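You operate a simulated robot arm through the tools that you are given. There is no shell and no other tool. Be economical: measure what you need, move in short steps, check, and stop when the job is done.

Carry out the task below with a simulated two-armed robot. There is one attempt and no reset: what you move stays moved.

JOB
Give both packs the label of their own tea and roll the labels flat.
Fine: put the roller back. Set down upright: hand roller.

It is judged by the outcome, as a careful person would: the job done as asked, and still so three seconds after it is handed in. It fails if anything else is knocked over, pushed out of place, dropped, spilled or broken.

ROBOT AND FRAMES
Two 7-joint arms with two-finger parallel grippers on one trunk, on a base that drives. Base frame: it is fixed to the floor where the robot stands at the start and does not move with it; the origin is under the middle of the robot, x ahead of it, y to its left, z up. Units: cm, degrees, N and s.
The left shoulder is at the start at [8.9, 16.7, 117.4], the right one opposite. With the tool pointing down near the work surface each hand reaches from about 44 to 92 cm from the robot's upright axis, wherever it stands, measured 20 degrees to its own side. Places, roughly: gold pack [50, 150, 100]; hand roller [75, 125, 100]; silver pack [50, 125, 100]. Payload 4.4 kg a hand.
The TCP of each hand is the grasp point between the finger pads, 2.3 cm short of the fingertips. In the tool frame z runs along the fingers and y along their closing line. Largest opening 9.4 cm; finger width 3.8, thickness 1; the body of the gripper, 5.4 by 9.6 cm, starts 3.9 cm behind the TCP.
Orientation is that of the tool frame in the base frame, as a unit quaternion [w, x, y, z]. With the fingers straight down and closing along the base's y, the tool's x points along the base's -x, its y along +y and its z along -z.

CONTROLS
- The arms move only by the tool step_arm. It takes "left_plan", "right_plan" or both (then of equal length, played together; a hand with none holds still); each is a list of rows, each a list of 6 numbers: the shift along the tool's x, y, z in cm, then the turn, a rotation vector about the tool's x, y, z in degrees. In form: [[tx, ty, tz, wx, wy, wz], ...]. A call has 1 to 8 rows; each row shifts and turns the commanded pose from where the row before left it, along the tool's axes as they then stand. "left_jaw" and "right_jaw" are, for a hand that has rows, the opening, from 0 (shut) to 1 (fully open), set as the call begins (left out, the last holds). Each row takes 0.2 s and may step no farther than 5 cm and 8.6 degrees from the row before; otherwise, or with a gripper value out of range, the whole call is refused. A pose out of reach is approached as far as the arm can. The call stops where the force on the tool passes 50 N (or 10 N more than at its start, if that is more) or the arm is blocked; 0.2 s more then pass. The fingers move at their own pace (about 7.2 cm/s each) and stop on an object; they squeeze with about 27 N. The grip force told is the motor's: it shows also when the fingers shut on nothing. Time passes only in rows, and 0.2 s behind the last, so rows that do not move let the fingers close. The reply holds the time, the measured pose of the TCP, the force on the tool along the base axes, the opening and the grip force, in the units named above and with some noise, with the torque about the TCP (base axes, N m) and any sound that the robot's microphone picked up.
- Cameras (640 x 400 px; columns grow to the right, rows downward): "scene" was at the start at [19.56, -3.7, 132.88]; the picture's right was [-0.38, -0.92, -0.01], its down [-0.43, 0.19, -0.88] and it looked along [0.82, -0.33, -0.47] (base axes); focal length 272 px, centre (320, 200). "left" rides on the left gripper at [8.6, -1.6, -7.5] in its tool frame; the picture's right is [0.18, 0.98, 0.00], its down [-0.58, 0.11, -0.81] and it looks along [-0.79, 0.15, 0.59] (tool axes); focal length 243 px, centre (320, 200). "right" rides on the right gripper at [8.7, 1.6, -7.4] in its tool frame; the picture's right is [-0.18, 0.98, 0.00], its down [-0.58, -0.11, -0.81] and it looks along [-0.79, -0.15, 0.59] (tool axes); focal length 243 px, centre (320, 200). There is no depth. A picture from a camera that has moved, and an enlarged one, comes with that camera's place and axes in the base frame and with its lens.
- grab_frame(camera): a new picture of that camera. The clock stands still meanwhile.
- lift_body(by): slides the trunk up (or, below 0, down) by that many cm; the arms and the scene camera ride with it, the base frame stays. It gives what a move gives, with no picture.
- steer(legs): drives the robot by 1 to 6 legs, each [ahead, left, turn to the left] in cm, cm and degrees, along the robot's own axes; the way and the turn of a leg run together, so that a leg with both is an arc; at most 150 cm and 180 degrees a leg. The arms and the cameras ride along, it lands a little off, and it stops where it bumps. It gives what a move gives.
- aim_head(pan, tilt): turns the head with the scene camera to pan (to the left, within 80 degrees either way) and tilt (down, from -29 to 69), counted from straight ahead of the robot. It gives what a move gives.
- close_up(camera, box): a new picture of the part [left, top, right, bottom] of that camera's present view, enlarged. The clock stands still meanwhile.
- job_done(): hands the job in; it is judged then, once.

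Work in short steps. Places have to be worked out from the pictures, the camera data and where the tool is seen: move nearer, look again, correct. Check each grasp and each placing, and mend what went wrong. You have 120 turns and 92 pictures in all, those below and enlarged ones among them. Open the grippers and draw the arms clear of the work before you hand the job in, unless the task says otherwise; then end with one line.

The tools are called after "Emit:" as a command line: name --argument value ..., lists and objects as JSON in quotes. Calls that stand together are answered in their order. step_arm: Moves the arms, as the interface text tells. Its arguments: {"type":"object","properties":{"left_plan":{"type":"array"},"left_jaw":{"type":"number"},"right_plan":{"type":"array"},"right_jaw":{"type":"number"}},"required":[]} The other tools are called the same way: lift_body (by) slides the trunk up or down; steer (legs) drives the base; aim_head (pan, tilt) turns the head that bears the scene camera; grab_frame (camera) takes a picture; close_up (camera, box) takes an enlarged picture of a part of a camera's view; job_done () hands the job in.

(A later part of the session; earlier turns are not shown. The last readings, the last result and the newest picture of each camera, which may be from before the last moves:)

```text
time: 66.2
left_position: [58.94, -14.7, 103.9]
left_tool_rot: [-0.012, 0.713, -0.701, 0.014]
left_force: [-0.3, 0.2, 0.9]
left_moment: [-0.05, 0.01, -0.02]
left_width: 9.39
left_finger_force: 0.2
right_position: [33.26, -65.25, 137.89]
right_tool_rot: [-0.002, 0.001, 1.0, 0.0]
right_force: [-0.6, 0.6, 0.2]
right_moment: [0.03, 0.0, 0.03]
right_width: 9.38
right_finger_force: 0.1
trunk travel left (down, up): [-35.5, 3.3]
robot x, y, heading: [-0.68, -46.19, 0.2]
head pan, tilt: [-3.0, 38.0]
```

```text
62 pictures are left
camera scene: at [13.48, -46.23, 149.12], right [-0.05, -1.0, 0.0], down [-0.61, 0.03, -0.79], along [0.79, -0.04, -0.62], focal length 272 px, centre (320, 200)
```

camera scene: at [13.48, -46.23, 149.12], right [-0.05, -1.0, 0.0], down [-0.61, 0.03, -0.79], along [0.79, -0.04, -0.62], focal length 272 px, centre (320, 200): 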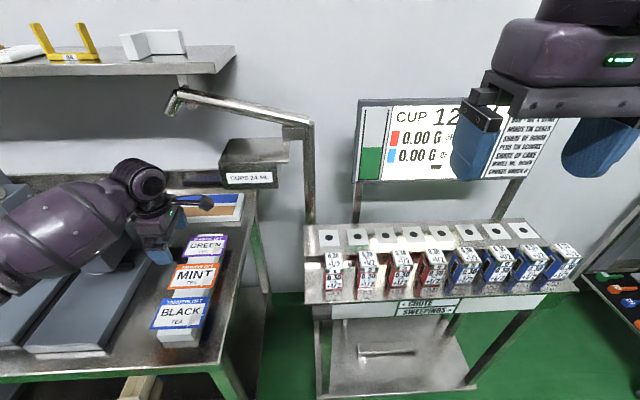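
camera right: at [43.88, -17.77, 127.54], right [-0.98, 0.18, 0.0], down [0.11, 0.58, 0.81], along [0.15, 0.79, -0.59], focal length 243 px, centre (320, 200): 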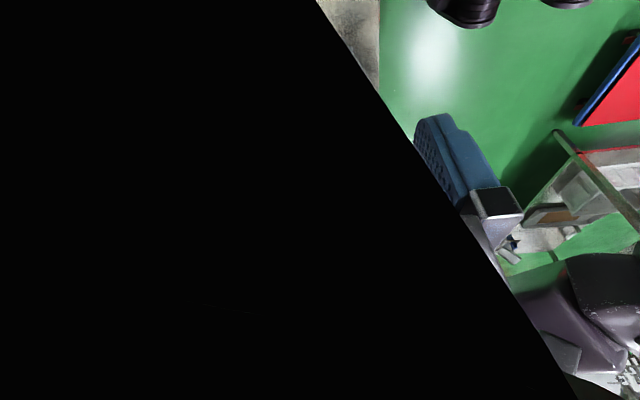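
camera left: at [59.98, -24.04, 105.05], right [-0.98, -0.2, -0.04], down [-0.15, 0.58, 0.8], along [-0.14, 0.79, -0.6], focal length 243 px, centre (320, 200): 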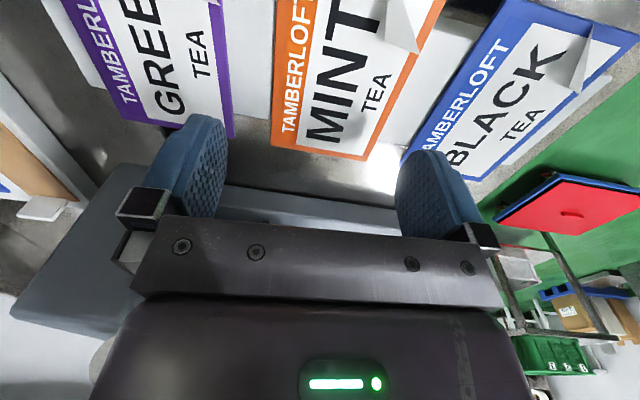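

Forearm is now better aligned but still slightly too far left of the column. I back off a bit and shift the robot another 12 cm right.

Emit:
step_arm --left_plan '[[0, 4, -2, 0, 0, 0], [0, 4, -2, 0, 0, 0]]'

Emit:
steer --legs '[[1, -13, 0]]'

Emit:
step_arm --left_plan '[[-4, -1, 2, 0, 0, 0], [-4, -2, 2, 0, 0, 0], [-4, -3, 0, 0, 0, 0], [-1, -4, 2, 0, 0, 0], [0, -3, 3, 0, 0, 0]]'

Emit:
grab_frame --camera "scene"

Emit:
grab_frame --camera "left"

```text
time: 66.8
left_position: [50.52, -14.96, 107.95]
left_tool_rot: [-0.013, 0.712, -0.701, 0.013]
left_force: [-0.3, -0.3, 0.3]
left_moment: [-0.02, 0.02, 0.01]
left_width: 9.41
left_finger_force: 0.0
right_position: [33.26, -65.14, 137.89]
right_tool_rot: [-0.001, 0.0, 1.0, -0.001]
right_force: [0.3, 0.2, 0.5]
right_moment: [0.05, 0.01, -0.05]
right_width: 9.4
right_finger_force: 0.0
trunk travel left (down, up): [-35.5, 3.3]
robot x, y, heading: [-0.39, -45.92, -0.0]
head pan, tilt: [-3.0, 38.0]
```

```text
time: 68.6
left_position: [51.61, -27.9, 107.78]
left_tool_rot: [-0.012, 0.712, -0.702, 0.013]
left_force: [0.1, 0.3, -0.2]
left_moment: [-0.01, 0.03, -0.02]
left_width: 9.39
left_finger_force: 0.0
right_position: [34.26, -78.03, 138.05]
right_tool_rot: [-0.002, 0.002, 1.0, 0.001]
right_force: [-0.3, -0.4, 0.2]
right_moment: [0.0, 0.02, -0.01]
right_width: 9.39
right_finger_force: 0.0
trunk travel left (down, up): [-35.5, 3.3]
robot x, y, heading: [0.25, -58.54, 0.0]
head pan, tilt: [-3.0, 38.0]
```

```text
time: 69.8
left_position: [65.09, -14.91, 99.22]
left_tool_rot: [-0.012, 0.711, -0.703, 0.012]
left_force: [1.0, 0.1, 0.1]
left_moment: [0.01, -0.01, -0.01]
left_width: 9.39
left_finger_force: 0.1
right_position: [34.43, -78.27, 137.79]
right_tool_rot: [-0.002, 0.003, 1.0, 0.002]
right_force: [0.0, -0.5, 0.0]
right_moment: [0.01, 0.01, -0.02]
right_width: 9.39
right_finger_force: 0.0
trunk travel left (down, up): [-35.5, 3.3]
robot x, y, heading: [0.6, -58.88, -0.1]
head pan, tilt: [-3.0, 38.0]
```

```text
61 pictures are left
camera scene: at [14.67, -59.2, 149.08], right [-0.05, -1.0, 0.0], down [-0.62, 0.03, -0.79], along [0.79, -0.04, -0.62], focal length 272 px, centre (320, 200)
```

scene: 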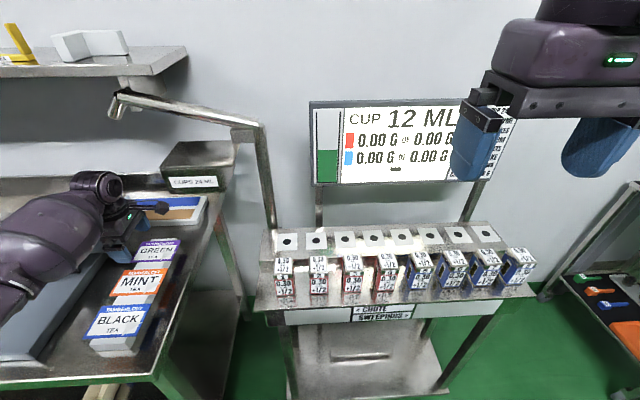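

```text
60 pictures are left
camera left: at [66.39, -23.67, 106.68], right [-0.98, -0.19, -0.03], down [-0.14, 0.58, 0.8], along [-0.14, 0.79, -0.6], focal length 243 px, centre (320, 200)
```

left: 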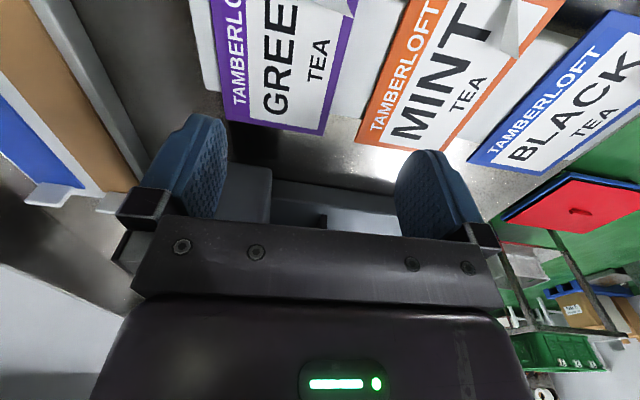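

I need to see the elbow and lever clearance; I pan the head left.

Emit:
aim_head --pan 35 --tilt 40

Emit:
grab_frame --camera "scene"

```text
time: 70.8
left_position: [64.89, -15.0, 99.36]
left_tool_rot: [-0.013, 0.711, -0.703, 0.012]
left_force: [0.7, -0.1, -0.4]
left_moment: [-0.02, -0.01, 0.01]
left_width: 9.41
left_finger_force: 0.1
right_position: [34.33, -78.34, 137.93]
right_tool_rot: [-0.002, 0.001, 1.0, 0.001]
right_force: [-0.6, 0.1, 0.1]
right_moment: [0.0, -0.01, 0.03]
right_width: 9.4
right_finger_force: 0.1
trunk travel left (down, up): [-35.5, 3.3]
robot x, y, heading: [0.85, -58.62, -0.1]
head pan, tilt: [35.0, 40.0]
```

```text
59 pictures are left
camera scene: at [12.91, -53.95, 148.82], right [0.57, -0.82, 0.0], down [-0.53, -0.37, -0.77], along [0.63, 0.44, -0.64], focal length 272 px, centre (320, 200)
```

scene: 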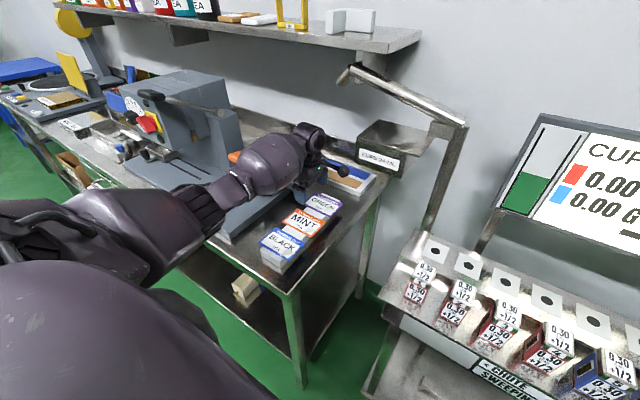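

The forearm runs nearly straight along y≈−14, with the lever just left of it. I gain more clearance by moving the robot another 8 cm right (hand backed off first), then return.

Emit:
step_arm --left_plan '[[0, 4.5, 0, 0, 0, 0], [0, 4.5, 0, 0, 0, 0], [0, 3, 0, 0, 0, 0]]'

Emit:
steer --legs '[[2, -8, 0]]'

Emit:
step_arm --left_plan '[[-4, -2, 0, 0, 0, 0], [-4, -2, 0, 0, 0, 0], [0, -4.5, 0.5, 0, 0, 0], [0, -4.5, 1, 0, 0, 0]]'

Emit:
grab_frame --camera "scene"

Emit:
grab_frame --camera "left"

```text
time: 71.7
left_position: [52.68, -14.83, 99.1]
left_tool_rot: [-0.013, 0.712, -0.702, 0.013]
left_force: [0.0, 0.1, 0.3]
left_moment: [0.02, -0.01, 0.03]
left_width: 9.42
left_finger_force: 0.1
right_position: [34.29, -78.06, 138.08]
right_tool_rot: [-0.001, 0.0, 1.0, 0.001]
right_force: [-0.8, -0.1, -0.8]
right_moment: [0.03, -0.02, 0.0]
right_width: 9.42
right_finger_force: 0.1
trunk travel left (down, up): [-35.5, 3.3]
robot x, y, heading: [-0.01, -58.87, 0.0]
head pan, tilt: [35.0, 40.0]
```

```text
time: 73.0
left_position: [54.97, -23.11, 99.06]
left_tool_rot: [-0.013, 0.711, -0.703, 0.014]
left_force: [-0.7, 0.3, -1.1]
left_moment: [0.01, -0.01, -0.02]
left_width: 9.4
left_finger_force: 0.1
right_position: [36.13, -86.33, 137.87]
right_tool_rot: [-0.002, 0.002, 1.0, 0.0]
right_force: [0.1, -0.1, -0.2]
right_moment: [-0.02, -0.02, -0.04]
right_width: 9.42
right_finger_force: 0.1
trunk travel left (down, up): [-35.5, 3.3]
robot x, y, heading: [2.56, -67.07, -0.0]
head pan, tilt: [35.0, 40.0]
```

```text
time: 74.0
left_position: [67.79, -14.96, 97.71]
left_tool_rot: [-0.011, 0.711, -0.703, 0.014]
left_force: [-1.0, 0.5, -0.4]
left_moment: [-0.02, 0.0, 0.0]
left_width: 9.4
left_finger_force: 0.1
right_position: [36.34, -86.33, 137.87]
right_tool_rot: [-0.002, 0.002, 1.0, 0.001]
right_force: [0.4, -0.4, -0.2]
right_moment: [0.01, 0.0, 0.01]
right_width: 9.42
right_finger_force: 0.0
trunk travel left (down, up): [-35.5, 3.3]
robot x, y, heading: [2.33, -67.1, 0.0]
head pan, tilt: [35.0, 40.0]
```

```text
58 pictures are left
camera scene: at [14.85, -61.96, 148.81], right [0.57, -0.82, 0.0], down [-0.53, -0.37, -0.77], along [0.63, 0.44, -0.64], focal length 272 px, centre (320, 200)
```

scene: 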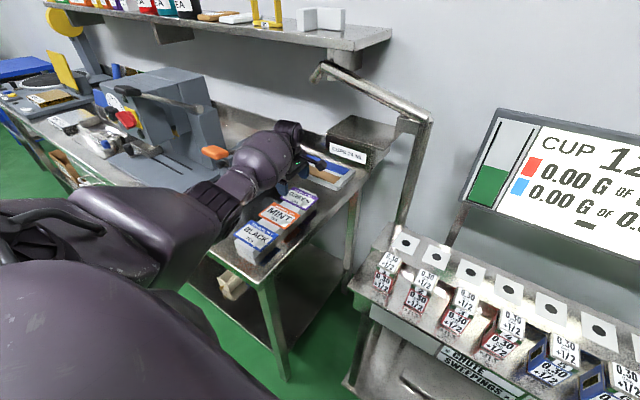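

```text
57 pictures are left
camera left: at [69.31, -23.65, 105.21], right [-0.98, -0.2, -0.03], down [-0.14, 0.58, 0.8], along [-0.14, 0.79, -0.6], focal length 243 px, centre (320, 200)
```

left: 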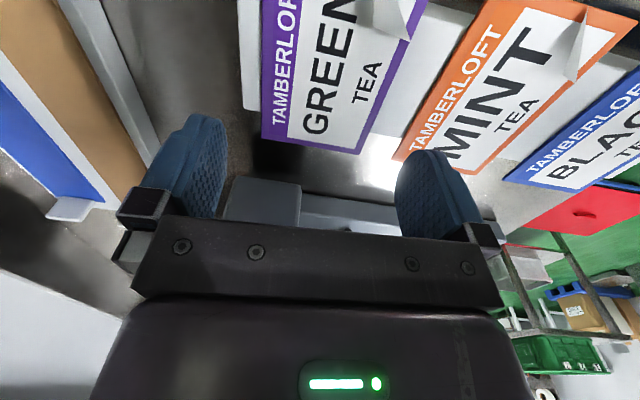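

The arm now clears the lever, and the hand is centred on GREEN (x 64–71.8, TCP x 67.8). I narrow the jaw slightly and descend.

Emit:
step_arm --left_plan '[[0, 0, 2, 0, 0, 0], [0, 0, 2, 0, 0, 0], [0, 0, 0.5, 0, 0, 0]]' --left_jaw 0.95

Emit:
grab_frame --camera "left"

```text
time: 74.8
left_position: [68.02, -14.92, 93.43]
left_tool_rot: [-0.014, 0.711, -0.703, 0.014]
left_force: [0.3, 1.2, 3.3]
left_moment: [0.01, 0.18, -0.05]
left_width: 8.97
left_finger_force: 0.3
right_position: [36.21, -86.23, 137.93]
right_tool_rot: [-0.001, 0.002, 1.0, 0.001]
right_force: [-0.1, -0.1, 0.2]
right_moment: [-0.01, 0.0, -0.01]
right_width: 9.4
right_finger_force: 0.0
trunk travel left (down, up): [-35.5, 3.3]
robot x, y, heading: [2.14, -67.18, -0.2]
head pan, tilt: [35.0, 40.0]
```

```text
56 pictures are left
camera left: at [69.35, -23.55, 100.97], right [-0.98, -0.2, -0.04], down [-0.15, 0.58, 0.8], along [-0.14, 0.79, -0.6], focal length 243 px, centre (320, 200)
```

left: 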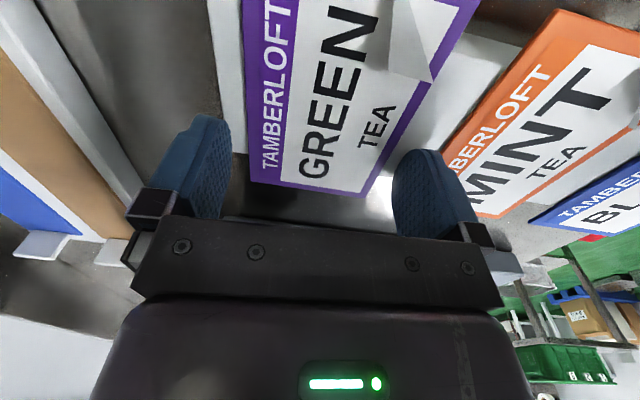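

A light contact on the near finger (tips at z≈91.1), probably the bar's top. I zoom to verify alignment before closing.

Emit:
close_up --camera "left" --box '[160, 60, 480, 240]'

```text
2.00 times, centred on (320, 150) of left
camera zoom: at [69.35, -23.55, 100.97], right [-0.98, -0.2, -0.04], down [-0.15, 0.58, 0.8], along [-0.14, 0.79, -0.6], focal length 485 px, centre (320, 300)
```

zoom: 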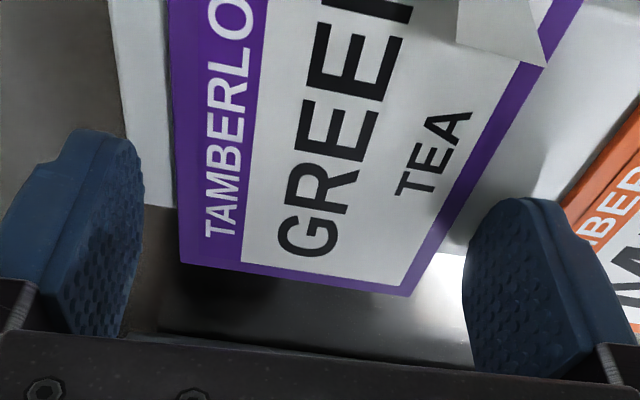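

Both pads straddle the label evenly. I close the jaw.

Emit:
step_arm --left_plan '[[0, 0, 0, 0, 0, 0], [0, 0, 0, 0, 0, 0], [0, 0, 0, 0, 0, 0]]' --left_jaw 0.6

Emit:
close_up --camera "left" --box '[160, 60, 480, 240]'

```text
time: 75.6
left_position: [67.98, -14.86, 93.48]
left_tool_rot: [-0.012, 0.711, -0.703, 0.013]
left_force: [-0.4, -0.3, 1.1]
left_moment: [0.0, -0.03, 0.01]
left_width: 5.72
left_finger_force: 0.8
right_position: [36.27, -86.25, 137.87]
right_tool_rot: [-0.001, 0.002, 1.0, 0.001]
right_force: [0.0, 0.0, 0.5]
right_moment: [0.01, -0.02, -0.01]
right_width: 9.38
right_finger_force: 0.0
trunk travel left (down, up): [-35.5, 3.3]
robot x, y, heading: [2.3, -67.45, -0.3]
head pan, tilt: [35.0, 40.0]
```

```text
2.00 times, centred on (320, 150) of left
camera zoom: at [69.34, -23.59, 100.93], right [-0.98, -0.2, -0.04], down [-0.15, 0.58, 0.8], along [-0.14, 0.79, -0.6], focal length 485 px, centre (320, 300)
```

zoom: 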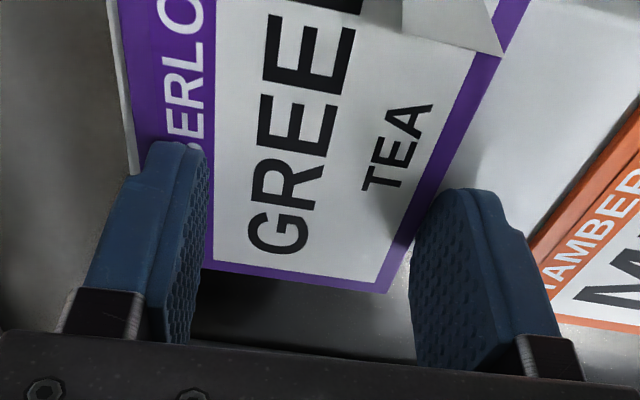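

The far finger rode over the label: the hand is tilted ~2°, far finger 0.3 cm high. I reopen, lift slightly, level the hand (−2° about tool x), and re-look.

Emit:
step_arm --left_plan '[[0, 0, 0, 0, 0, 0], [0, 0, 0, 0, 0, 0], [0, 0, -0.6, -2, 0, 0], [0, 0, 0, 0, 0, 0]]' --left_jaw 0.95

Emit:
close_up --camera "left" --box '[160, 40, 480, 240]'

```text
time: 76.6
left_position: [67.75, -14.91, 94.05]
left_tool_rot: [0.0, 0.712, -0.702, 0.001]
left_force: [0.1, -0.8, 0.4]
left_moment: [-0.01, 0.01, -0.01]
left_width: 8.92
left_finger_force: 0.0
right_position: [36.29, -86.35, 137.93]
right_tool_rot: [-0.001, 0.002, 1.0, 0.0]
right_force: [0.8, -0.9, 0.1]
right_moment: [0.02, -0.02, 0.02]
right_width: 9.42
right_finger_force: 0.0
trunk travel left (down, up): [-35.5, 3.3]
robot x, y, heading: [2.67, -66.51, -0.2]
head pan, tilt: [35.0, 40.0]
```

```text
2.00 times, centred on (320, 140) of left
camera zoom: at [69.54, -23.56, 101.45], right [-0.98, -0.2, 0.0], down [-0.12, 0.58, 0.81], along [-0.16, 0.79, -0.59], focal length 485 px, centre (320, 320)
```

zoom: 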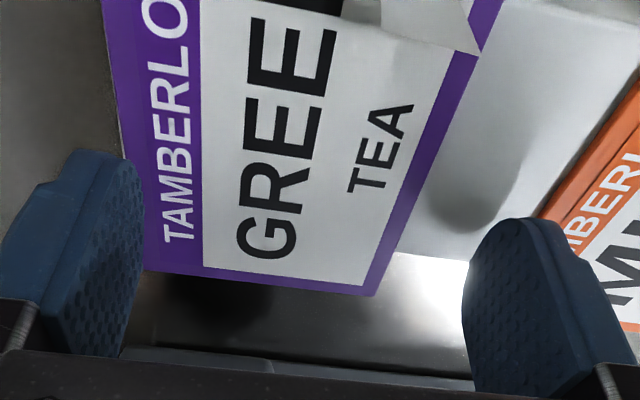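

Label centre is now x≈69.0; I shift forward 1.3 cm and lower in small steps, reading the force.

Emit:
step_arm --left_plan '[[0, -1.3, 0, 0, 0, 0], [0, 0, 0.4, 0, 0, 0], [0, 0, 0.4, 0, 0, 0]]'

Emit:
step_arm --left_plan '[[0, 0, 0.3, 0, 0, 0]]'

```text
time: 77.4
left_position: [69.26, -14.89, 93.33]
left_tool_rot: [0.0, 0.711, -0.703, 0.0]
left_force: [-0.5, 0.8, 0.6]
left_moment: [0.05, 0.04, 0.02]
left_width: 8.95
left_finger_force: 0.2
right_position: [36.21, -86.22, 137.95]
right_tool_rot: [-0.002, 0.003, 1.0, 0.0]
right_force: [0.6, -0.1, 0.6]
right_moment: [0.0, 0.0, -0.03]
right_width: 9.39
right_finger_force: 0.0
trunk travel left (down, up): [-35.5, 3.3]
robot x, y, heading: [2.33, -66.84, 0.2]
head pan, tilt: [35.0, 40.0]
```

```text
time: 77.8
left_position: [69.3, -14.87, 93.42]
left_tool_rot: [-0.002, 0.711, -0.703, 0.002]
left_force: [-0.6, 1.1, 16.0]
left_moment: [-0.12, 0.85, -0.03]
left_width: 8.98
left_finger_force: 0.4
right_position: [36.13, -86.27, 137.92]
right_tool_rot: [-0.001, 0.002, 1.0, 0.001]
right_force: [0.2, -0.4, 0.9]
right_moment: [0.02, 0.01, -0.01]
right_width: 9.4
right_finger_force: 0.0
trunk travel left (down, up): [-35.5, 3.3]
robot x, y, heading: [2.04, -67.0, -0.3]
head pan, tilt: [35.0, 40.0]
```

Near finger touches the bar (top ≈91.1) while the far finger is past the bar's end, so it can go lower. I ease the pressure, tilt 2° so the far finger is lower, and close gently to just under label width.

Emit:
step_arm --left_plan '[[0, 0, -0.15, -2, 0, 0], [0, 0, 0, 0, 0, 0]]'

Emit:
step_arm --left_plan '[[0, 0, 0, 0, 0, 0], [0, 0, 0, 0, 0, 0], [0, 0, 0, 0, 0, 0]]' --left_jaw 0.78

Emit:
close_up --camera "left" --box '[160, 40, 480, 240]'

```text
time: 78.4
left_position: [69.16, -14.91, 93.18]
left_tool_rot: [0.013, 0.712, -0.702, -0.012]
left_force: [2.8, 4.3, 7.7]
left_moment: [0.19, 0.26, -0.24]
left_width: 8.8
left_finger_force: 0.0
right_position: [36.25, -86.35, 137.99]
right_tool_rot: [-0.001, 0.001, 1.0, 0.0]
right_force: [0.4, 0.0, -0.3]
right_moment: [-0.01, 0.0, -0.01]
right_width: 9.41
right_finger_force: 0.1
trunk travel left (down, up): [-35.5, 3.3]
robot x, y, heading: [2.2, -67.16, -0.1]
head pan, tilt: [35.0, 40.0]
```

```text
time: 79.2
left_position: [69.13, -14.95, 93.07]
left_tool_rot: [0.012, 0.712, -0.702, -0.011]
left_force: [-1.9, 2.3, 6.5]
left_moment: [0.17, 0.58, 0.12]
left_width: 7.92
left_finger_force: 7.1
right_position: [36.18, -86.31, 137.92]
right_tool_rot: [-0.001, 0.002, 1.0, 0.0]
right_force: [0.3, -0.3, -1.1]
right_moment: [0.01, 0.03, -0.02]
right_width: 9.38
right_finger_force: 0.0
trunk travel left (down, up): [-35.5, 3.3]
robot x, y, heading: [2.18, -66.96, 0.1]
head pan, tilt: [35.0, 40.0]
```

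```text
2.00 times, centred on (320, 140) of left
camera zoom: at [71.09, -23.62, 100.53], right [-0.98, -0.2, 0.03], down [-0.09, 0.58, 0.81], along [-0.18, 0.79, -0.59], focal length 485 px, centre (320, 320)
```

zoom: 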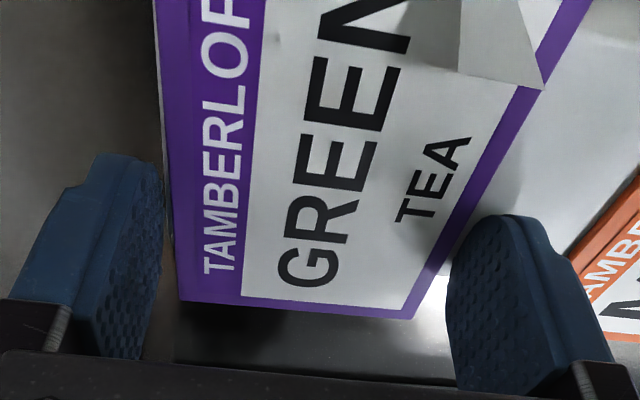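

The fingers stopped at 7.92 cm = label width with rising grip force: the card is rigid and pinched. I squeeze fully and lift 1.5 cm to test.

Emit:
step_arm --left_plan '[[0, 0, 0, 0, 0, 0], [0, 0, 0, 0, 0, 0]]' --left_jaw 0.6

Emit:
step_arm --left_plan '[[0, 0, -0.5, 0, 0, 0], [0, 0, -1, 0, 0, 0]]'

Emit:
grab_frame --camera "left"

```text
time: 79.8
left_position: [69.52, -15.03, 93.27]
left_tool_rot: [0.011, 0.711, -0.703, -0.01]
left_force: [12.0, 3.7, 4.5]
left_moment: [0.19, -0.44, -0.08]
left_width: 7.34
left_finger_force: 26.9
right_position: [36.28, -86.34, 137.92]
right_tool_rot: [-0.002, 0.002, 1.0, 0.001]
right_force: [0.9, 0.3, 0.4]
right_moment: [-0.03, 0.0, 0.03]
right_width: 9.42
right_finger_force: 0.2
trunk travel left (down, up): [-35.5, 3.3]
robot x, y, heading: [2.43, -67.19, -0.0]
head pan, tilt: [35.0, 40.0]
```

```text
time: 80.4
left_position: [69.03, -14.87, 94.53]
left_tool_rot: [0.014, 0.712, -0.702, -0.012]
left_force: [-0.4, 0.1, -0.4]
left_moment: [0.0, 0.0, -0.02]
left_width: 7.43
left_finger_force: 0.6
right_position: [36.11, -86.25, 137.94]
right_tool_rot: [-0.001, 0.002, 1.0, 0.0]
right_force: [0.1, 0.6, 0.4]
right_moment: [0.02, 0.0, 0.01]
right_width: 9.43
right_finger_force: 0.0
trunk travel left (down, up): [-35.5, 3.3]
robot x, y, heading: [2.41, -66.45, 0.0]
head pan, tilt: [35.0, 40.0]
```

```text
51 pictures are left
camera left: at [71.08, -23.5, 101.96], right [-0.98, -0.2, 0.04], down [-0.09, 0.58, 0.81], along [-0.18, 0.79, -0.59], focal length 243 px, centre (320, 200)
```

left: 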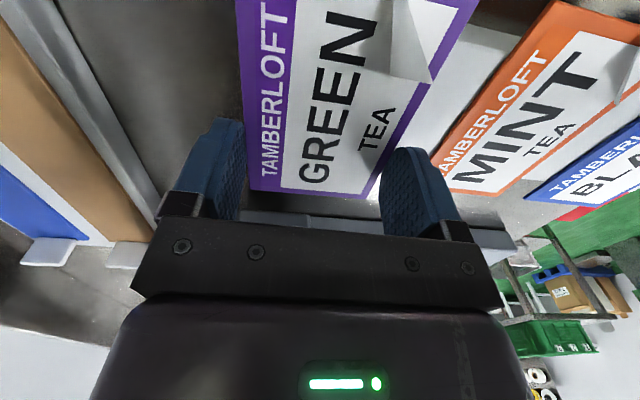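

The thin edge slipped out; edge-pinching isn't reliable. I examine the lifted corner flap properly: back off and view the MINT flap from the right side with the hand camera.

Emit:
step_arm --left_plan '[[0, 0, -3, 3, 0, 0], [0, 4.5, 0, 0, 0, 0], [0, 4.5, 0, 0, 0, 0], [0, 4.5, 0, 0, 0, 0], [4, 1, 0, 0, 0, 0], [4, 0, 1, 0, 0, 0]]' --left_jaw 0.9

Emit:
grab_frame --camera "left"

```text
time: 81.8
left_position: [55.18, -23.09, 96.24]
left_tool_rot: [-0.006, 0.712, -0.702, 0.008]
left_force: [-0.1, 0.1, -0.3]
left_moment: [-0.01, -0.01, -0.01]
left_width: 8.46
left_finger_force: 0.0
right_position: [36.15, -86.36, 137.93]
right_tool_rot: [-0.002, 0.001, 1.0, 0.002]
right_force: [0.9, -0.2, 0.5]
right_moment: [0.01, 0.0, 0.0]
right_width: 9.38
right_finger_force: 0.1
trunk travel left (down, up): [-35.5, 3.3]
robot x, y, heading: [2.38, -67.07, -0.3]
head pan, tilt: [35.0, 40.0]
```

```text
50 pictures are left
camera left: at [56.66, -31.69, 103.67], right [-0.98, -0.2, -0.02], down [-0.13, 0.58, 0.8], along [-0.15, 0.79, -0.59], focal length 243 px, centre (320, 200)
```

left: 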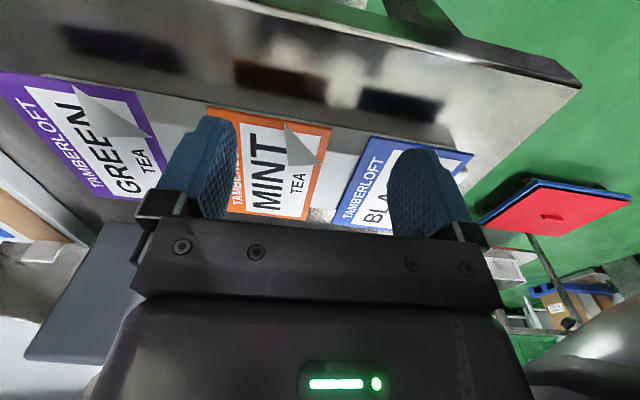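

Emit:
close_up --camera "left" --box '[200, 90, 360, 220]'

Emit:
close_up --camera "left" --box '[0, 60, 200, 200]'

```text
3.08 times, centred on (280, 155) of left
camera zoom: at [56.66, -31.69, 103.67], right [-0.98, -0.2, -0.02], down [-0.13, 0.58, 0.8], along [-0.15, 0.79, -0.59], focal length 746 px, centre (443, 338)
```

zoom: 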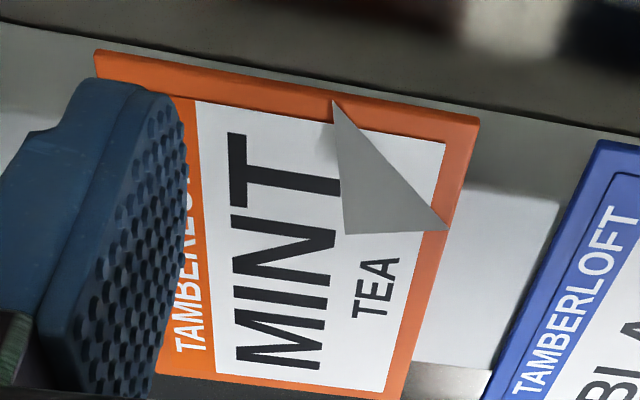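

```text
2.86 times, centred on (100, 130) of left
camera zoom: at [56.66, -31.69, 103.67], right [-0.98, -0.2, -0.02], down [-0.13, 0.58, 0.8], along [-0.15, 0.79, -0.59], focal length 693 px, centre (949, 400)
```

zoom: 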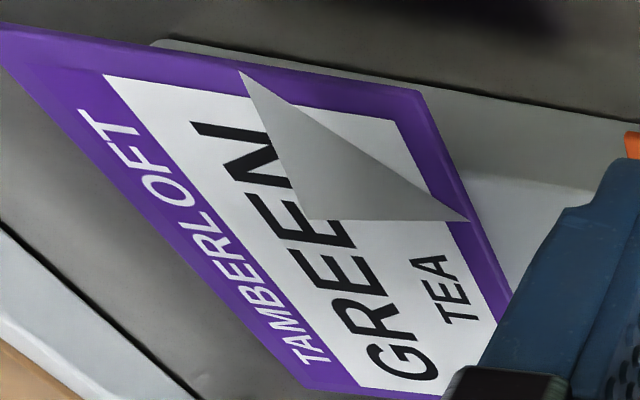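

The label is a ~0.3 cm thick stiff card with an inclined flap, and its sides overhang the bar. So I'll pinch the two edges at the overhanging left end of GREEN (y≈−11), where fingertips can go below the card. Moving there.

Emit:
step_arm --left_plan '[[-4.5, 0, 0, 0, 0, 0], [-4, -2, 0, 0, 0, 0], [-3, -3.5, 0, 0, 0, 0], [-0.5, -4.5, 0, 0, 0, 0], [0, -3.5, 0, -1, 0, 0]]' --left_jaw 0.97

Emit:
grab_frame --camera "left"

```text
time: 83.0
left_position: [66.46, -10.78, 96.62]
left_tool_rot: [0.007, 0.717, -0.698, -0.002]
left_force: [-7.0, -1.6, 0.7]
left_moment: [0.1, -0.34, 0.04]
left_width: 9.14
left_finger_force: 0.0
right_position: [36.07, -86.28, 137.96]
right_tool_rot: [-0.001, 0.001, 1.0, 0.001]
right_force: [0.8, 0.9, -0.3]
right_moment: [-0.04, 0.05, 0.01]
right_width: 9.4
right_finger_force: 0.0
trunk travel left (down, up): [-35.5, 3.3]
robot x, y, heading: [2.3, -66.87, -0.3]
head pan, tilt: [35.0, 40.0]
stopped in row 5 (left hand): the force on the tool passed its limit at 122 N (the readings are from after the stop); the commanded pose is now the measured one
```

```text
47 pictures are left
camera left: at [68.36, -19.44, 103.98], right [-0.98, -0.21, 0.01], down [-0.12, 0.58, 0.8], along [-0.18, 0.78, -0.6], focal length 243 px, centre (320, 200)
```

left: 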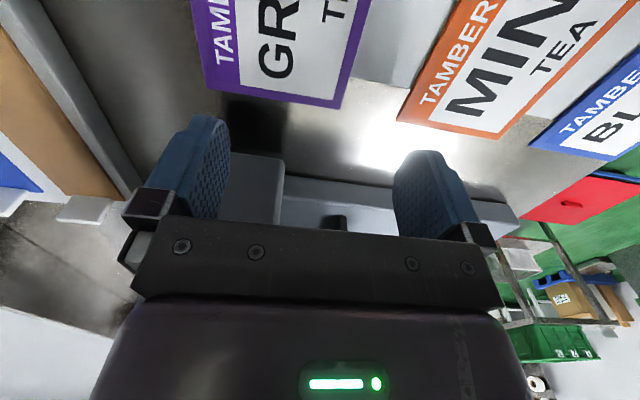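

A hard stop while moving forward: something at the far side was touched, perhaps the spout tip above the wrist. I back off 2 cm and look.

Emit:
step_arm --left_plan '[[0, 2, 0, 0, 0, 0], [0, 1, 0, 0, 0, 0]]'

Emit:
grab_frame --camera "scene"

Emit:
close_up --camera "scene" --box '[200, 50, 400, 230]'

```text
time: 83.6
left_position: [63.69, -10.96, 96.51]
left_tool_rot: [0.006, 0.716, -0.698, -0.001]
left_force: [-0.4, -0.9, 0.2]
left_moment: [0.01, 0.01, 0.01]
left_width: 9.13
left_finger_force: 0.0
right_position: [36.27, -86.12, 137.87]
right_tool_rot: [-0.002, 0.001, 1.0, 0.0]
right_force: [0.1, 0.0, 0.7]
right_moment: [-0.02, -0.01, -0.03]
right_width: 9.4
right_finger_force: 0.0
trunk travel left (down, up): [-35.5, 3.3]
robot x, y, heading: [2.38, -66.97, 0.0]
head pan, tilt: [35.0, 40.0]
```

```text
46 pictures are left
camera scene: at [14.79, -61.84, 148.81], right [0.57, -0.82, 0.0], down [-0.53, -0.37, -0.77], along [0.63, 0.44, -0.64], focal length 272 px, centre (320, 200)
```

scene: 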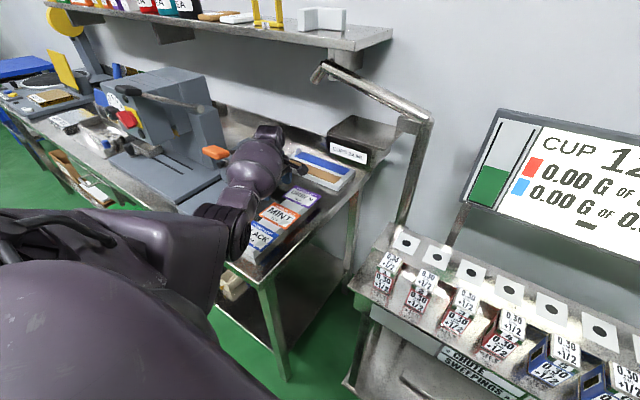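

```text
2.22 times, centred on (300, 140) of scene
camera zoom: at [14.79, -61.84, 148.81], right [0.57, -0.82, 0.0], down [-0.53, -0.37, -0.77], along [0.63, 0.44, -0.64], focal length 606 px, centre (364, 333)
```

zoom: 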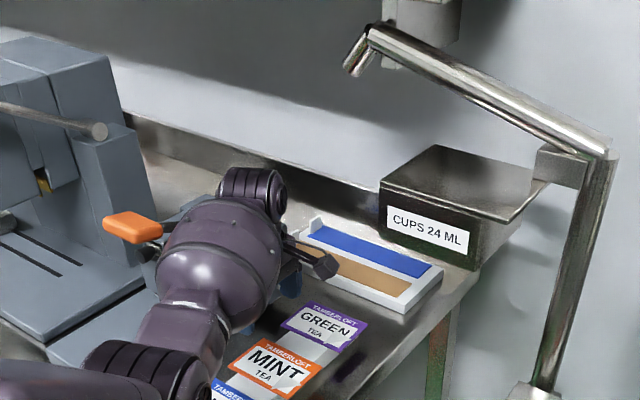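

Nothing looks displaced; the hand evidently met the grey machine's side block (y≳−7). I'll instead use the right overhang (y≈−23). First retract the left arm safely.

Emit:
step_arm --left_plan '[[3, 1, 0, 0, 0, 0], [3, 2, 0, 0, 0, 0], [2, 4, -2, 0, 0, 0], [2, 3, -3, 0, 0, 0], [1, 2, -4, 0, 0, 0], [0, 0, -4.5, 0, 0, 0], [0, 0, -4.5, 0, 0, 0], [0, 0, -4.5, 0, 0, 0]]'

Emit:
step_arm --left_plan '[[0, 0, -4.5, 0, 0, 0], [0, 0, -4.5, 0, 0, 0], [0, 2, -3, 0, 0, 0], [0, 3, 0, 0, 0, 0]]' --right_plan '[[0, 0, 0, 0, 0, 8.5], [0, 0, 0, 0, 0, 8.5], [0, 0, 0, 0, 0, 8.5], [0, 0, 0, 0, 0, 8.5]]'

Emit:
step_arm --right_plan '[[0, 0, 0, 0, 0, 8.5], [0, 0, 0, 0, 0, 8.5], [0, 0, 0, 0, 0, 8.5], [0, 0, 0, 0, 0, 8.5], [0, 0, 0, 0, 0, 8.5], [0, 0, 0, 0, 0, 8.5], [0, 0, 0, 0, 0, 5]]'

```text
time: 85.4
left_position: [51.87, -21.85, 119.02]
left_tool_rot: [0.005, 0.716, -0.698, 0.0]
left_force: [0.8, 0.0, -0.2]
left_moment: [-0.01, -0.02, 0.0]
left_width: 9.12
left_finger_force: 0.1
right_position: [36.25, -86.17, 137.94]
right_tool_rot: [-0.002, 0.001, 1.0, 0.001]
right_force: [-0.5, -0.2, -0.8]
right_moment: [0.01, 0.01, 0.04]
right_width: 9.39
right_finger_force: 0.1
trunk travel left (down, up): [-35.5, 3.3]
robot x, y, heading: [2.37, -66.93, -0.2]
head pan, tilt: [35.0, 40.0]
```

```text
time: 86.4
left_position: [46.98, -22.13, 131.32]
left_tool_rot: [0.005, 0.716, -0.699, 0.0]
left_force: [-0.5, -0.8, 0.4]
left_moment: [0.0, 0.0, 0.01]
left_width: 9.13
left_finger_force: 0.0
right_position: [36.02, -86.22, 137.97]
right_tool_rot: [-0.002, 0.295, 0.956, 0.001]
right_force: [-0.6, -0.4, -0.1]
right_moment: [0.0, -0.04, 0.0]
right_width: 9.4
right_finger_force: 0.0
trunk travel left (down, up): [-35.5, 3.3]
robot x, y, heading: [2.48, -66.99, -0.2]
head pan, tilt: [35.0, 40.0]
```

```text
time: 88.0
left_position: [47.04, -22.02, 131.31]
left_tool_rot: [0.006, 0.715, -0.699, -0.001]
left_force: [-0.8, -0.5, -0.4]
left_moment: [-0.02, -0.01, 0.04]
left_width: 9.12
left_finger_force: 0.0
right_position: [36.25, -86.27, 137.92]
right_tool_rot: [-0.001, 0.709, 0.705, 0.0]
right_force: [-0.3, -0.2, 0.0]
right_moment: [0.02, -0.01, 0.02]
right_width: 9.39
right_finger_force: 0.1
trunk travel left (down, up): [-35.5, 3.3]
robot x, y, heading: [2.21, -67.1, -0.3]
head pan, tilt: [35.0, 40.0]
```

Right hand now closes along x (tool x=+Y, y=+X). I drive left so the right hand comes level with the label column.

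Emit:
steer --legs '[[-2, 62, 0]]'

Emit:
aim_head --pan -15 --tilt 42

Emit:
step_arm --right_plan '[[0, 3.5, 3, 0, 0, 0], [0, 3.5, 3.5, 0, 0, 0], [0, 3.5, 3.5, 0, 0, 0], [0, 2, 4.5, 0, 0, 0], [0, 1, 4.5, 0, 0, 0], [0, 0, 4.5, 0, 0, 0], [0, 0, 4.5, 0, 0, 0], [0, 0, 4.5, 0, 0, 0]]'

Emit:
grab_frame --camera "right"

Emit:
grab_frame --camera "scene"

```text
time: 93.9
left_position: [44.47, 40.52, 131.39]
left_tool_rot: [0.005, 0.719, -0.695, -0.002]
left_force: [-0.1, 0.3, -0.2]
left_moment: [0.01, -0.03, 0.0]
left_width: 9.12
left_finger_force: 0.0
right_position: [34.27, -23.73, 137.99]
right_tool_rot: [-0.003, 0.704, 0.71, -0.001]
right_force: [0.2, -1.4, 0.3]
right_moment: [-0.02, -0.01, -0.03]
right_width: 9.41
right_finger_force: 0.1
trunk travel left (down, up): [-35.5, 3.3]
robot x, y, heading: [0.05, -4.67, 0.5]
head pan, tilt: [35.0, 40.0]
```

```text
time: 95.1
left_position: [44.53, 40.48, 131.32]
left_tool_rot: [0.006, 0.719, -0.695, -0.001]
left_force: [-0.2, 0.2, 0.1]
left_moment: [0.0, 0.01, 0.02]
left_width: 9.12
left_finger_force: 0.0
right_position: [34.27, -23.82, 137.96]
right_tool_rot: [-0.001, 0.704, 0.71, -0.001]
right_force: [-0.8, -0.7, 0.3]
right_moment: [-0.04, -0.02, 0.02]
right_width: 9.4
right_finger_force: 0.0
trunk travel left (down, up): [-35.5, 3.3]
robot x, y, heading: [-0.11, -4.9, 0.5]
head pan, tilt: [-15.0, 42.0]
```

```text
time: 96.9
left_position: [44.49, 40.34, 131.34]
left_tool_rot: [0.005, 0.719, -0.695, -0.001]
left_force: [0.3, 0.0, -1.1]
left_moment: [0.01, 0.0, 0.05]
left_width: 9.11
left_finger_force: 0.1
right_position: [47.76, -23.93, 105.51]
right_tool_rot: [-0.001, 0.705, 0.71, -0.001]
right_force: [-0.3, 0.3, 0.2]
right_moment: [0.0, 0.0, -0.04]
right_width: 9.4
right_finger_force: 0.0
trunk travel left (down, up): [-35.5, 3.3]
robot x, y, heading: [0.31, -4.84, 0.7]
head pan, tilt: [-15.0, 42.0]
```

```text
44 pictures are left
camera right: at [49.31, -15.16, 112.8], right [0.98, -0.18, 0.0], down [-0.1, -0.58, 0.81], along [-0.14, -0.79, -0.59], focal length 243 px, centre (320, 200)
```

right: 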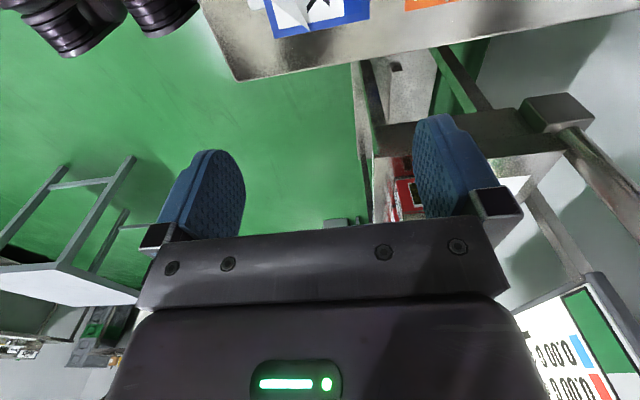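

```text
43 pictures are left
camera scene: at [13.69, -6.72, 148.52], right [-0.25, -0.97, 0.0], down [-0.65, 0.17, -0.74], along [0.72, -0.19, -0.67], focal length 272 px, centre (320, 200)
```

scene: 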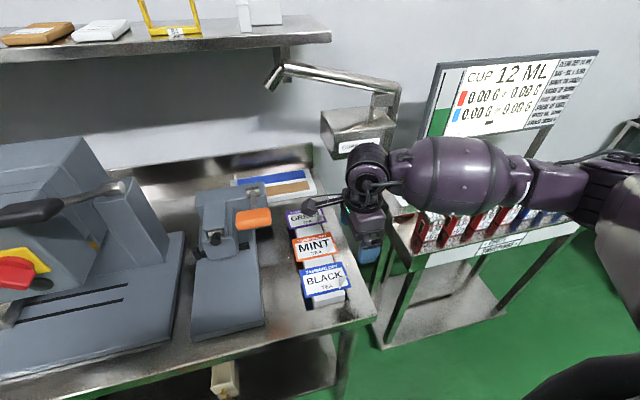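

Clear path; I bring the right hand over MINT's right overhang at about [58,−23,97].

Emit:
step_arm --right_plan '[[0.3, 2.5, 3, 0, 0, 0], [0.4, 2.5, 3, 0, 0, 0], [0.3, 2.5, 2, 0, 0, 0], [0, 2.5, 0.5, 0, 0, 0]]' --right_jaw 0.97

Emit:
grab_frame --camera "right"

Emit:
grab_frame --camera "scene"

```text
time: 97.9
left_position: [44.55, 40.46, 131.36]
left_tool_rot: [0.005, 0.719, -0.695, -0.001]
left_force: [0.6, 0.3, 0.5]
left_moment: [0.02, -0.02, 0.0]
left_width: 9.16
left_finger_force: 0.1
right_position: [57.63, -22.58, 96.9]
right_tool_rot: [-0.002, 0.704, 0.71, 0.0]
right_force: [-0.2, 0.8, -0.4]
right_moment: [0.02, 0.01, 0.01]
right_width: 9.13
right_finger_force: 0.0
trunk travel left (down, up): [-35.5, 3.3]
robot x, y, heading: [-0.01, -4.41, 0.5]
head pan, tilt: [-15.0, 42.0]
```

```text
42 pictures are left
camera right: at [59.21, -13.9, 104.18], right [0.98, -0.18, 0.0], down [-0.1, -0.58, 0.81], along [-0.14, -0.79, -0.59], focal length 243 px, centre (320, 200)
```

right: 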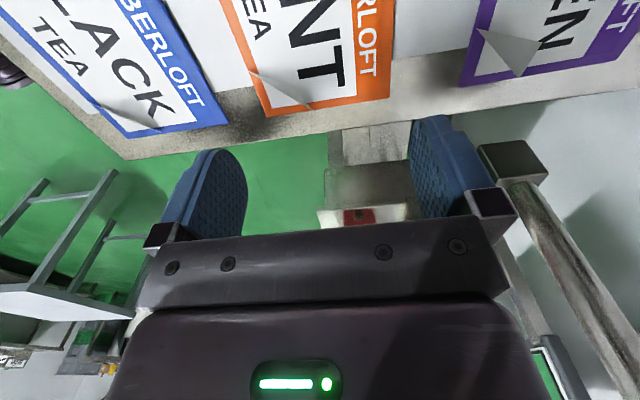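

```text
41 pictures are left
camera scene: at [13.71, -6.66, 148.52], right [-0.25, -0.97, 0.0], down [-0.65, 0.17, -0.74], along [0.72, -0.19, -0.67], focal length 272 px, centre (320, 200)
```

scene: 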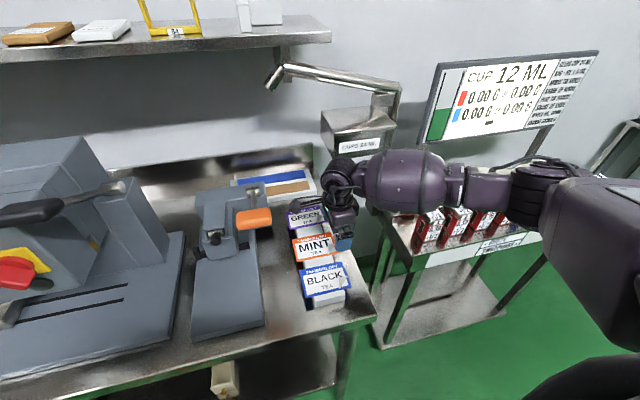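

MINT: x 54.3–61.8 (centre 58.05), right edge y≈−22.3, bar edge ≈−20.3, so fingers at y −22.5 clear the bar. I shift +0.4 in x and descend so tips are ~0.7 cm below the card.

Emit:
step_arm --right_plan '[[0, 0.4, 1.5, 0, 0, 0], [0, 0, 1.5, 0, 0, 0], [0, 0, 1, 0, 0, 0], [0, 0, 0.4, 0, 0, 0]]'

Emit:
grab_frame --camera "right"

```text
time: 98.9
left_position: [44.51, 40.43, 131.34]
left_tool_rot: [0.005, 0.719, -0.695, -0.001]
left_force: [0.6, 0.0, 0.6]
left_moment: [0.02, 0.0, -0.01]
left_width: 9.1
left_finger_force: 0.1
right_position: [57.93, -22.62, 92.42]
right_tool_rot: [-0.001, 0.705, 0.71, -0.001]
right_force: [0.4, -0.9, -0.4]
right_moment: [0.03, -0.01, 0.0]
right_width: 9.11
right_finger_force: 0.0
trunk travel left (down, up): [-35.5, 3.3]
robot x, y, heading: [-0.06, -4.66, 0.6]
head pan, tilt: [-15.0, 42.0]
```

```text
40 pictures are left
camera right: at [59.53, -13.92, 99.74], right [0.98, -0.18, 0.0], down [-0.1, -0.58, 0.81], along [-0.14, -0.79, -0.59], focal length 243 px, centre (320, 200)
```

right: 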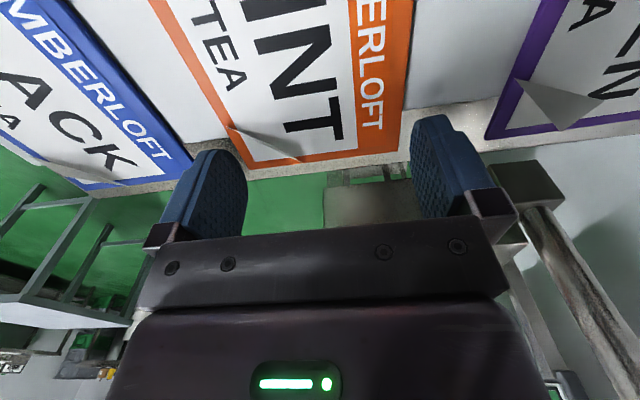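

No contact and the fingers straddle the card. Closing.

Emit:
step_arm --right_plan '[[0, 0, 0, 0, 0, 0], [0, 0, 0, 0, 0, 0], [0, 0, 0, 0, 0, 0]]' --right_jaw 0.7

Emit:
close_up --camera "right" --box '[160, 40, 480, 240]'

```text
time: 99.7
left_position: [44.53, 40.47, 131.37]
left_tool_rot: [0.005, 0.718, -0.696, -0.001]
left_force: [0.1, 0.1, 0.9]
left_moment: [0.01, 0.01, -0.02]
left_width: 9.13
left_finger_force: 0.1
right_position: [58.02, -22.56, 92.41]
right_tool_rot: [-0.002, 0.705, 0.709, -0.001]
right_force: [0.3, -0.1, -1.1]
right_moment: [0.0, 0.0, 0.01]
right_width: 7.29
right_finger_force: 27.0
trunk travel left (down, up): [-35.5, 3.3]
robot x, y, heading: [-0.04, -4.66, 0.5]
head pan, tilt: [-15.0, 42.0]
```

```text
2.00 times, centred on (320, 140) of right
camera zoom: at [59.52, -13.9, 99.75], right [0.98, -0.18, 0.0], down [-0.1, -0.58, 0.81], along [-0.14, -0.79, -0.59], focal length 485 px, centre (320, 320)
```

zoom: 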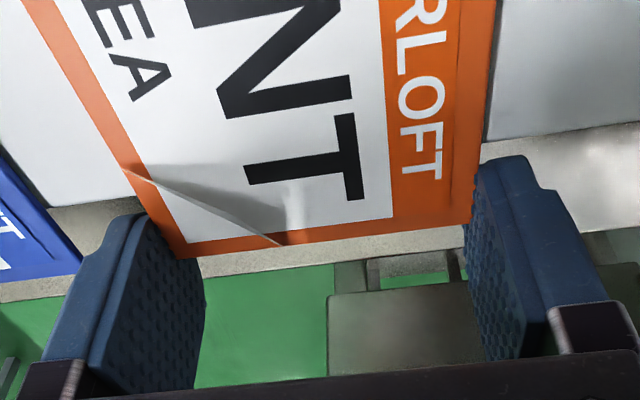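

Gripped at 7.29 cm with 27 N. I lift slowly.

Emit:
step_arm --right_plan '[[0, 0, -0.5, 0, 0, 0], [0, 0, -1, 0, 0, 0], [0, 0, -1.5, 0, 0, 0], [0, 0, -1, 0, 0, 0]]'

Emit:
grab_frame --camera "right"

```text
time: 100.7
left_position: [44.44, 40.41, 131.32]
left_tool_rot: [0.005, 0.719, -0.695, 0.0]
left_force: [0.2, -0.3, 0.0]
left_moment: [0.03, -0.02, 0.01]
left_width: 9.09
left_finger_force: 0.0
right_position: [57.98, -22.45, 96.52]
right_tool_rot: [-0.002, 0.705, 0.709, 0.0]
right_force: [1.1, 0.9, 0.2]
right_moment: [0.0, -0.01, 0.0]
right_width: 7.3
right_finger_force: 26.9
trunk travel left (down, up): [-35.5, 3.3]
robot x, y, heading: [0.41, -4.79, 0.3]
head pan, tilt: [-15.0, 42.0]
```

```text
38 pictures are left
camera right: at [59.56, -13.82, 103.72], right [0.98, -0.18, 0.0], down [-0.1, -0.58, 0.81], along [-0.15, -0.79, -0.59], focal length 243 px, centre (320, 200)
```

right: 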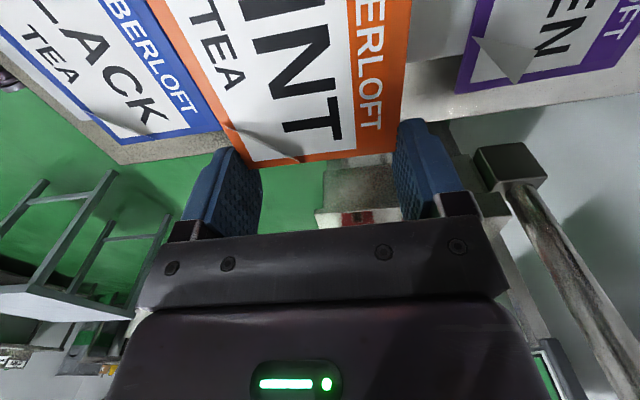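

MINT is held firmly and level. I retract the right hand back and up, then reposition the robot to use the left hand for GREEN (squeeze it on the bar, slide it back to MINT's spot, regrip at the overhang).

Emit:
step_arm --right_plan '[[0, -3, -1, 0, 0, 0], [0, -4, -1, 0, 0, 0], [0, -4, -2, 0, 0, 0], [-1, -2, -4, 0, 0, 0], [-1, 0, -4, 0, 0, 0], [-1, 0, -4, 0, 0, 0], [-1, 0, -4, 0, 0, 0], [0, 0, -4, 0, 0, 0]]'

Emit:
step_arm --right_plan '[[0, -1, -4, 0, 0, 0], [0, -1, -4, 0, 0, 0], [0, -1, -2, 0, 0, 0]]'

Emit:
steer --legs '[[0, -62, 0]]'

```text
time: 102.5
left_position: [44.44, 40.55, 131.19]
left_tool_rot: [0.005, 0.72, -0.694, 0.0]
left_force: [-0.3, -0.5, -0.1]
left_moment: [0.0, -0.01, -0.01]
left_width: 9.11
left_finger_force: 0.1
right_position: [45.01, -26.71, 120.66]
right_tool_rot: [-0.002, 0.704, 0.71, -0.001]
right_force: [-0.2, -0.7, -1.1]
right_moment: [0.02, 0.01, 0.0]
right_width: 7.27
right_finger_force: 27.0
trunk travel left (down, up): [-35.5, 3.3]
robot x, y, heading: [-0.16, -4.94, 0.6]
head pan, tilt: [-15.0, 42.0]
```

```text
time: 103.3
left_position: [44.37, 40.49, 131.34]
left_tool_rot: [0.005, 0.719, -0.695, 0.0]
left_force: [-0.4, 0.4, 0.6]
left_moment: [-0.02, 0.0, 0.02]
left_width: 9.12
left_finger_force: 0.0
right_position: [42.05, -26.57, 130.59]
right_tool_rot: [-0.001, 0.705, 0.71, -0.001]
right_force: [-0.2, 0.5, 0.2]
right_moment: [0.01, -0.03, -0.04]
right_width: 7.27
right_finger_force: 27.0
trunk travel left (down, up): [-35.5, 3.3]
robot x, y, heading: [0.2, -5.04, 0.4]
head pan, tilt: [-15.0, 42.0]
```

```text
time: 109.2
left_position: [45.02, -21.28, 131.3]
left_tool_rot: [0.006, 0.717, -0.697, 0.0]
left_force: [-0.3, 0.2, 0.4]
left_moment: [0.02, 0.0, -0.02]
left_width: 9.09
left_finger_force: 0.1
right_position: [42.35, -88.33, 130.49]
right_tool_rot: [-0.002, 0.707, 0.707, -0.001]
right_force: [0.1, -0.1, 0.0]
right_moment: [-0.03, -0.01, 0.03]
right_width: 7.29
right_finger_force: 26.8
trunk travel left (down, up): [-35.5, 3.3]
robot x, y, heading: [0.65, -66.01, 0.0]
head pan, tilt: [-15.0, 42.0]
```

Left hand comes down in front of the column again, with a small yaw correction.

Emit:
step_arm --left_plan '[[0, -1, 4.5, 0, 0, 1.6], [0, -1, 4.5, 0, 0, 0], [0, -1, 4.5, 0, 0, 0], [0, -1, 4.5, 0, 0, 0], [0, -1, 4.5, 0, 0, 0], [0, -1, 4.5, 0, 0, 0], [-3, -3, 2, 0, 0, 0], [-2.8, -3.5, 1.5, 0, 0, 0]]' --left_jaw 0.96

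Emit:
step_arm --left_plan '[[0, -4, 0.5, 0, 0, 0], [0, -4, 1, 0, 0, 0], [0, -3, 1.5, 0, 0, 0]]'

Emit:
grab_frame --camera "left"

```text
time: 111.0
left_position: [57.44, -15.38, 100.53]
left_tool_rot: [0.005, 0.707, -0.707, 0.0]
left_force: [0.3, -0.8, 0.2]
left_moment: [0.02, 0.01, 0.02]
left_width: 9.03
left_finger_force: 0.0
right_position: [42.58, -88.33, 130.56]
right_tool_rot: [-0.002, 0.707, 0.708, -0.001]
right_force: [-0.9, 0.1, -0.5]
right_moment: [-0.02, -0.01, 0.04]
right_width: 7.3
right_finger_force: 26.1
trunk travel left (down, up): [-35.5, 3.3]
robot x, y, heading: [0.26, -66.06, 0.4]
head pan, tilt: [-15.0, 42.0]
```

```text
time: 111.8
left_position: [68.5, -15.71, 97.56]
left_tool_rot: [0.005, 0.707, -0.707, -0.001]
left_force: [1.5, -0.2, 0.5]
left_moment: [0.0, 0.02, 0.0]
left_width: 9.02
left_finger_force: 0.0
right_position: [42.6, -88.48, 130.56]
right_tool_rot: [-0.003, 0.707, 0.707, -0.001]
right_force: [0.4, -0.4, -0.9]
right_moment: [0.02, 0.03, -0.02]
right_width: 7.29
right_finger_force: 26.9
trunk travel left (down, up): [-35.5, 3.3]
robot x, y, heading: [0.36, -66.7, 0.1]
head pan, tilt: [-15.0, 42.0]
```

```text
37 pictures are left
camera left: at [70.08, -24.4, 105.07], right [-0.98, -0.18, 0.01], down [-0.1, 0.59, 0.8], along [-0.15, 0.79, -0.59], focal length 243 px, centre (320, 200)
```

left: 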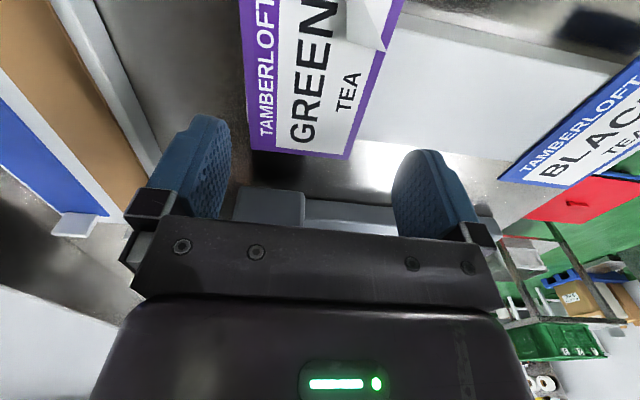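

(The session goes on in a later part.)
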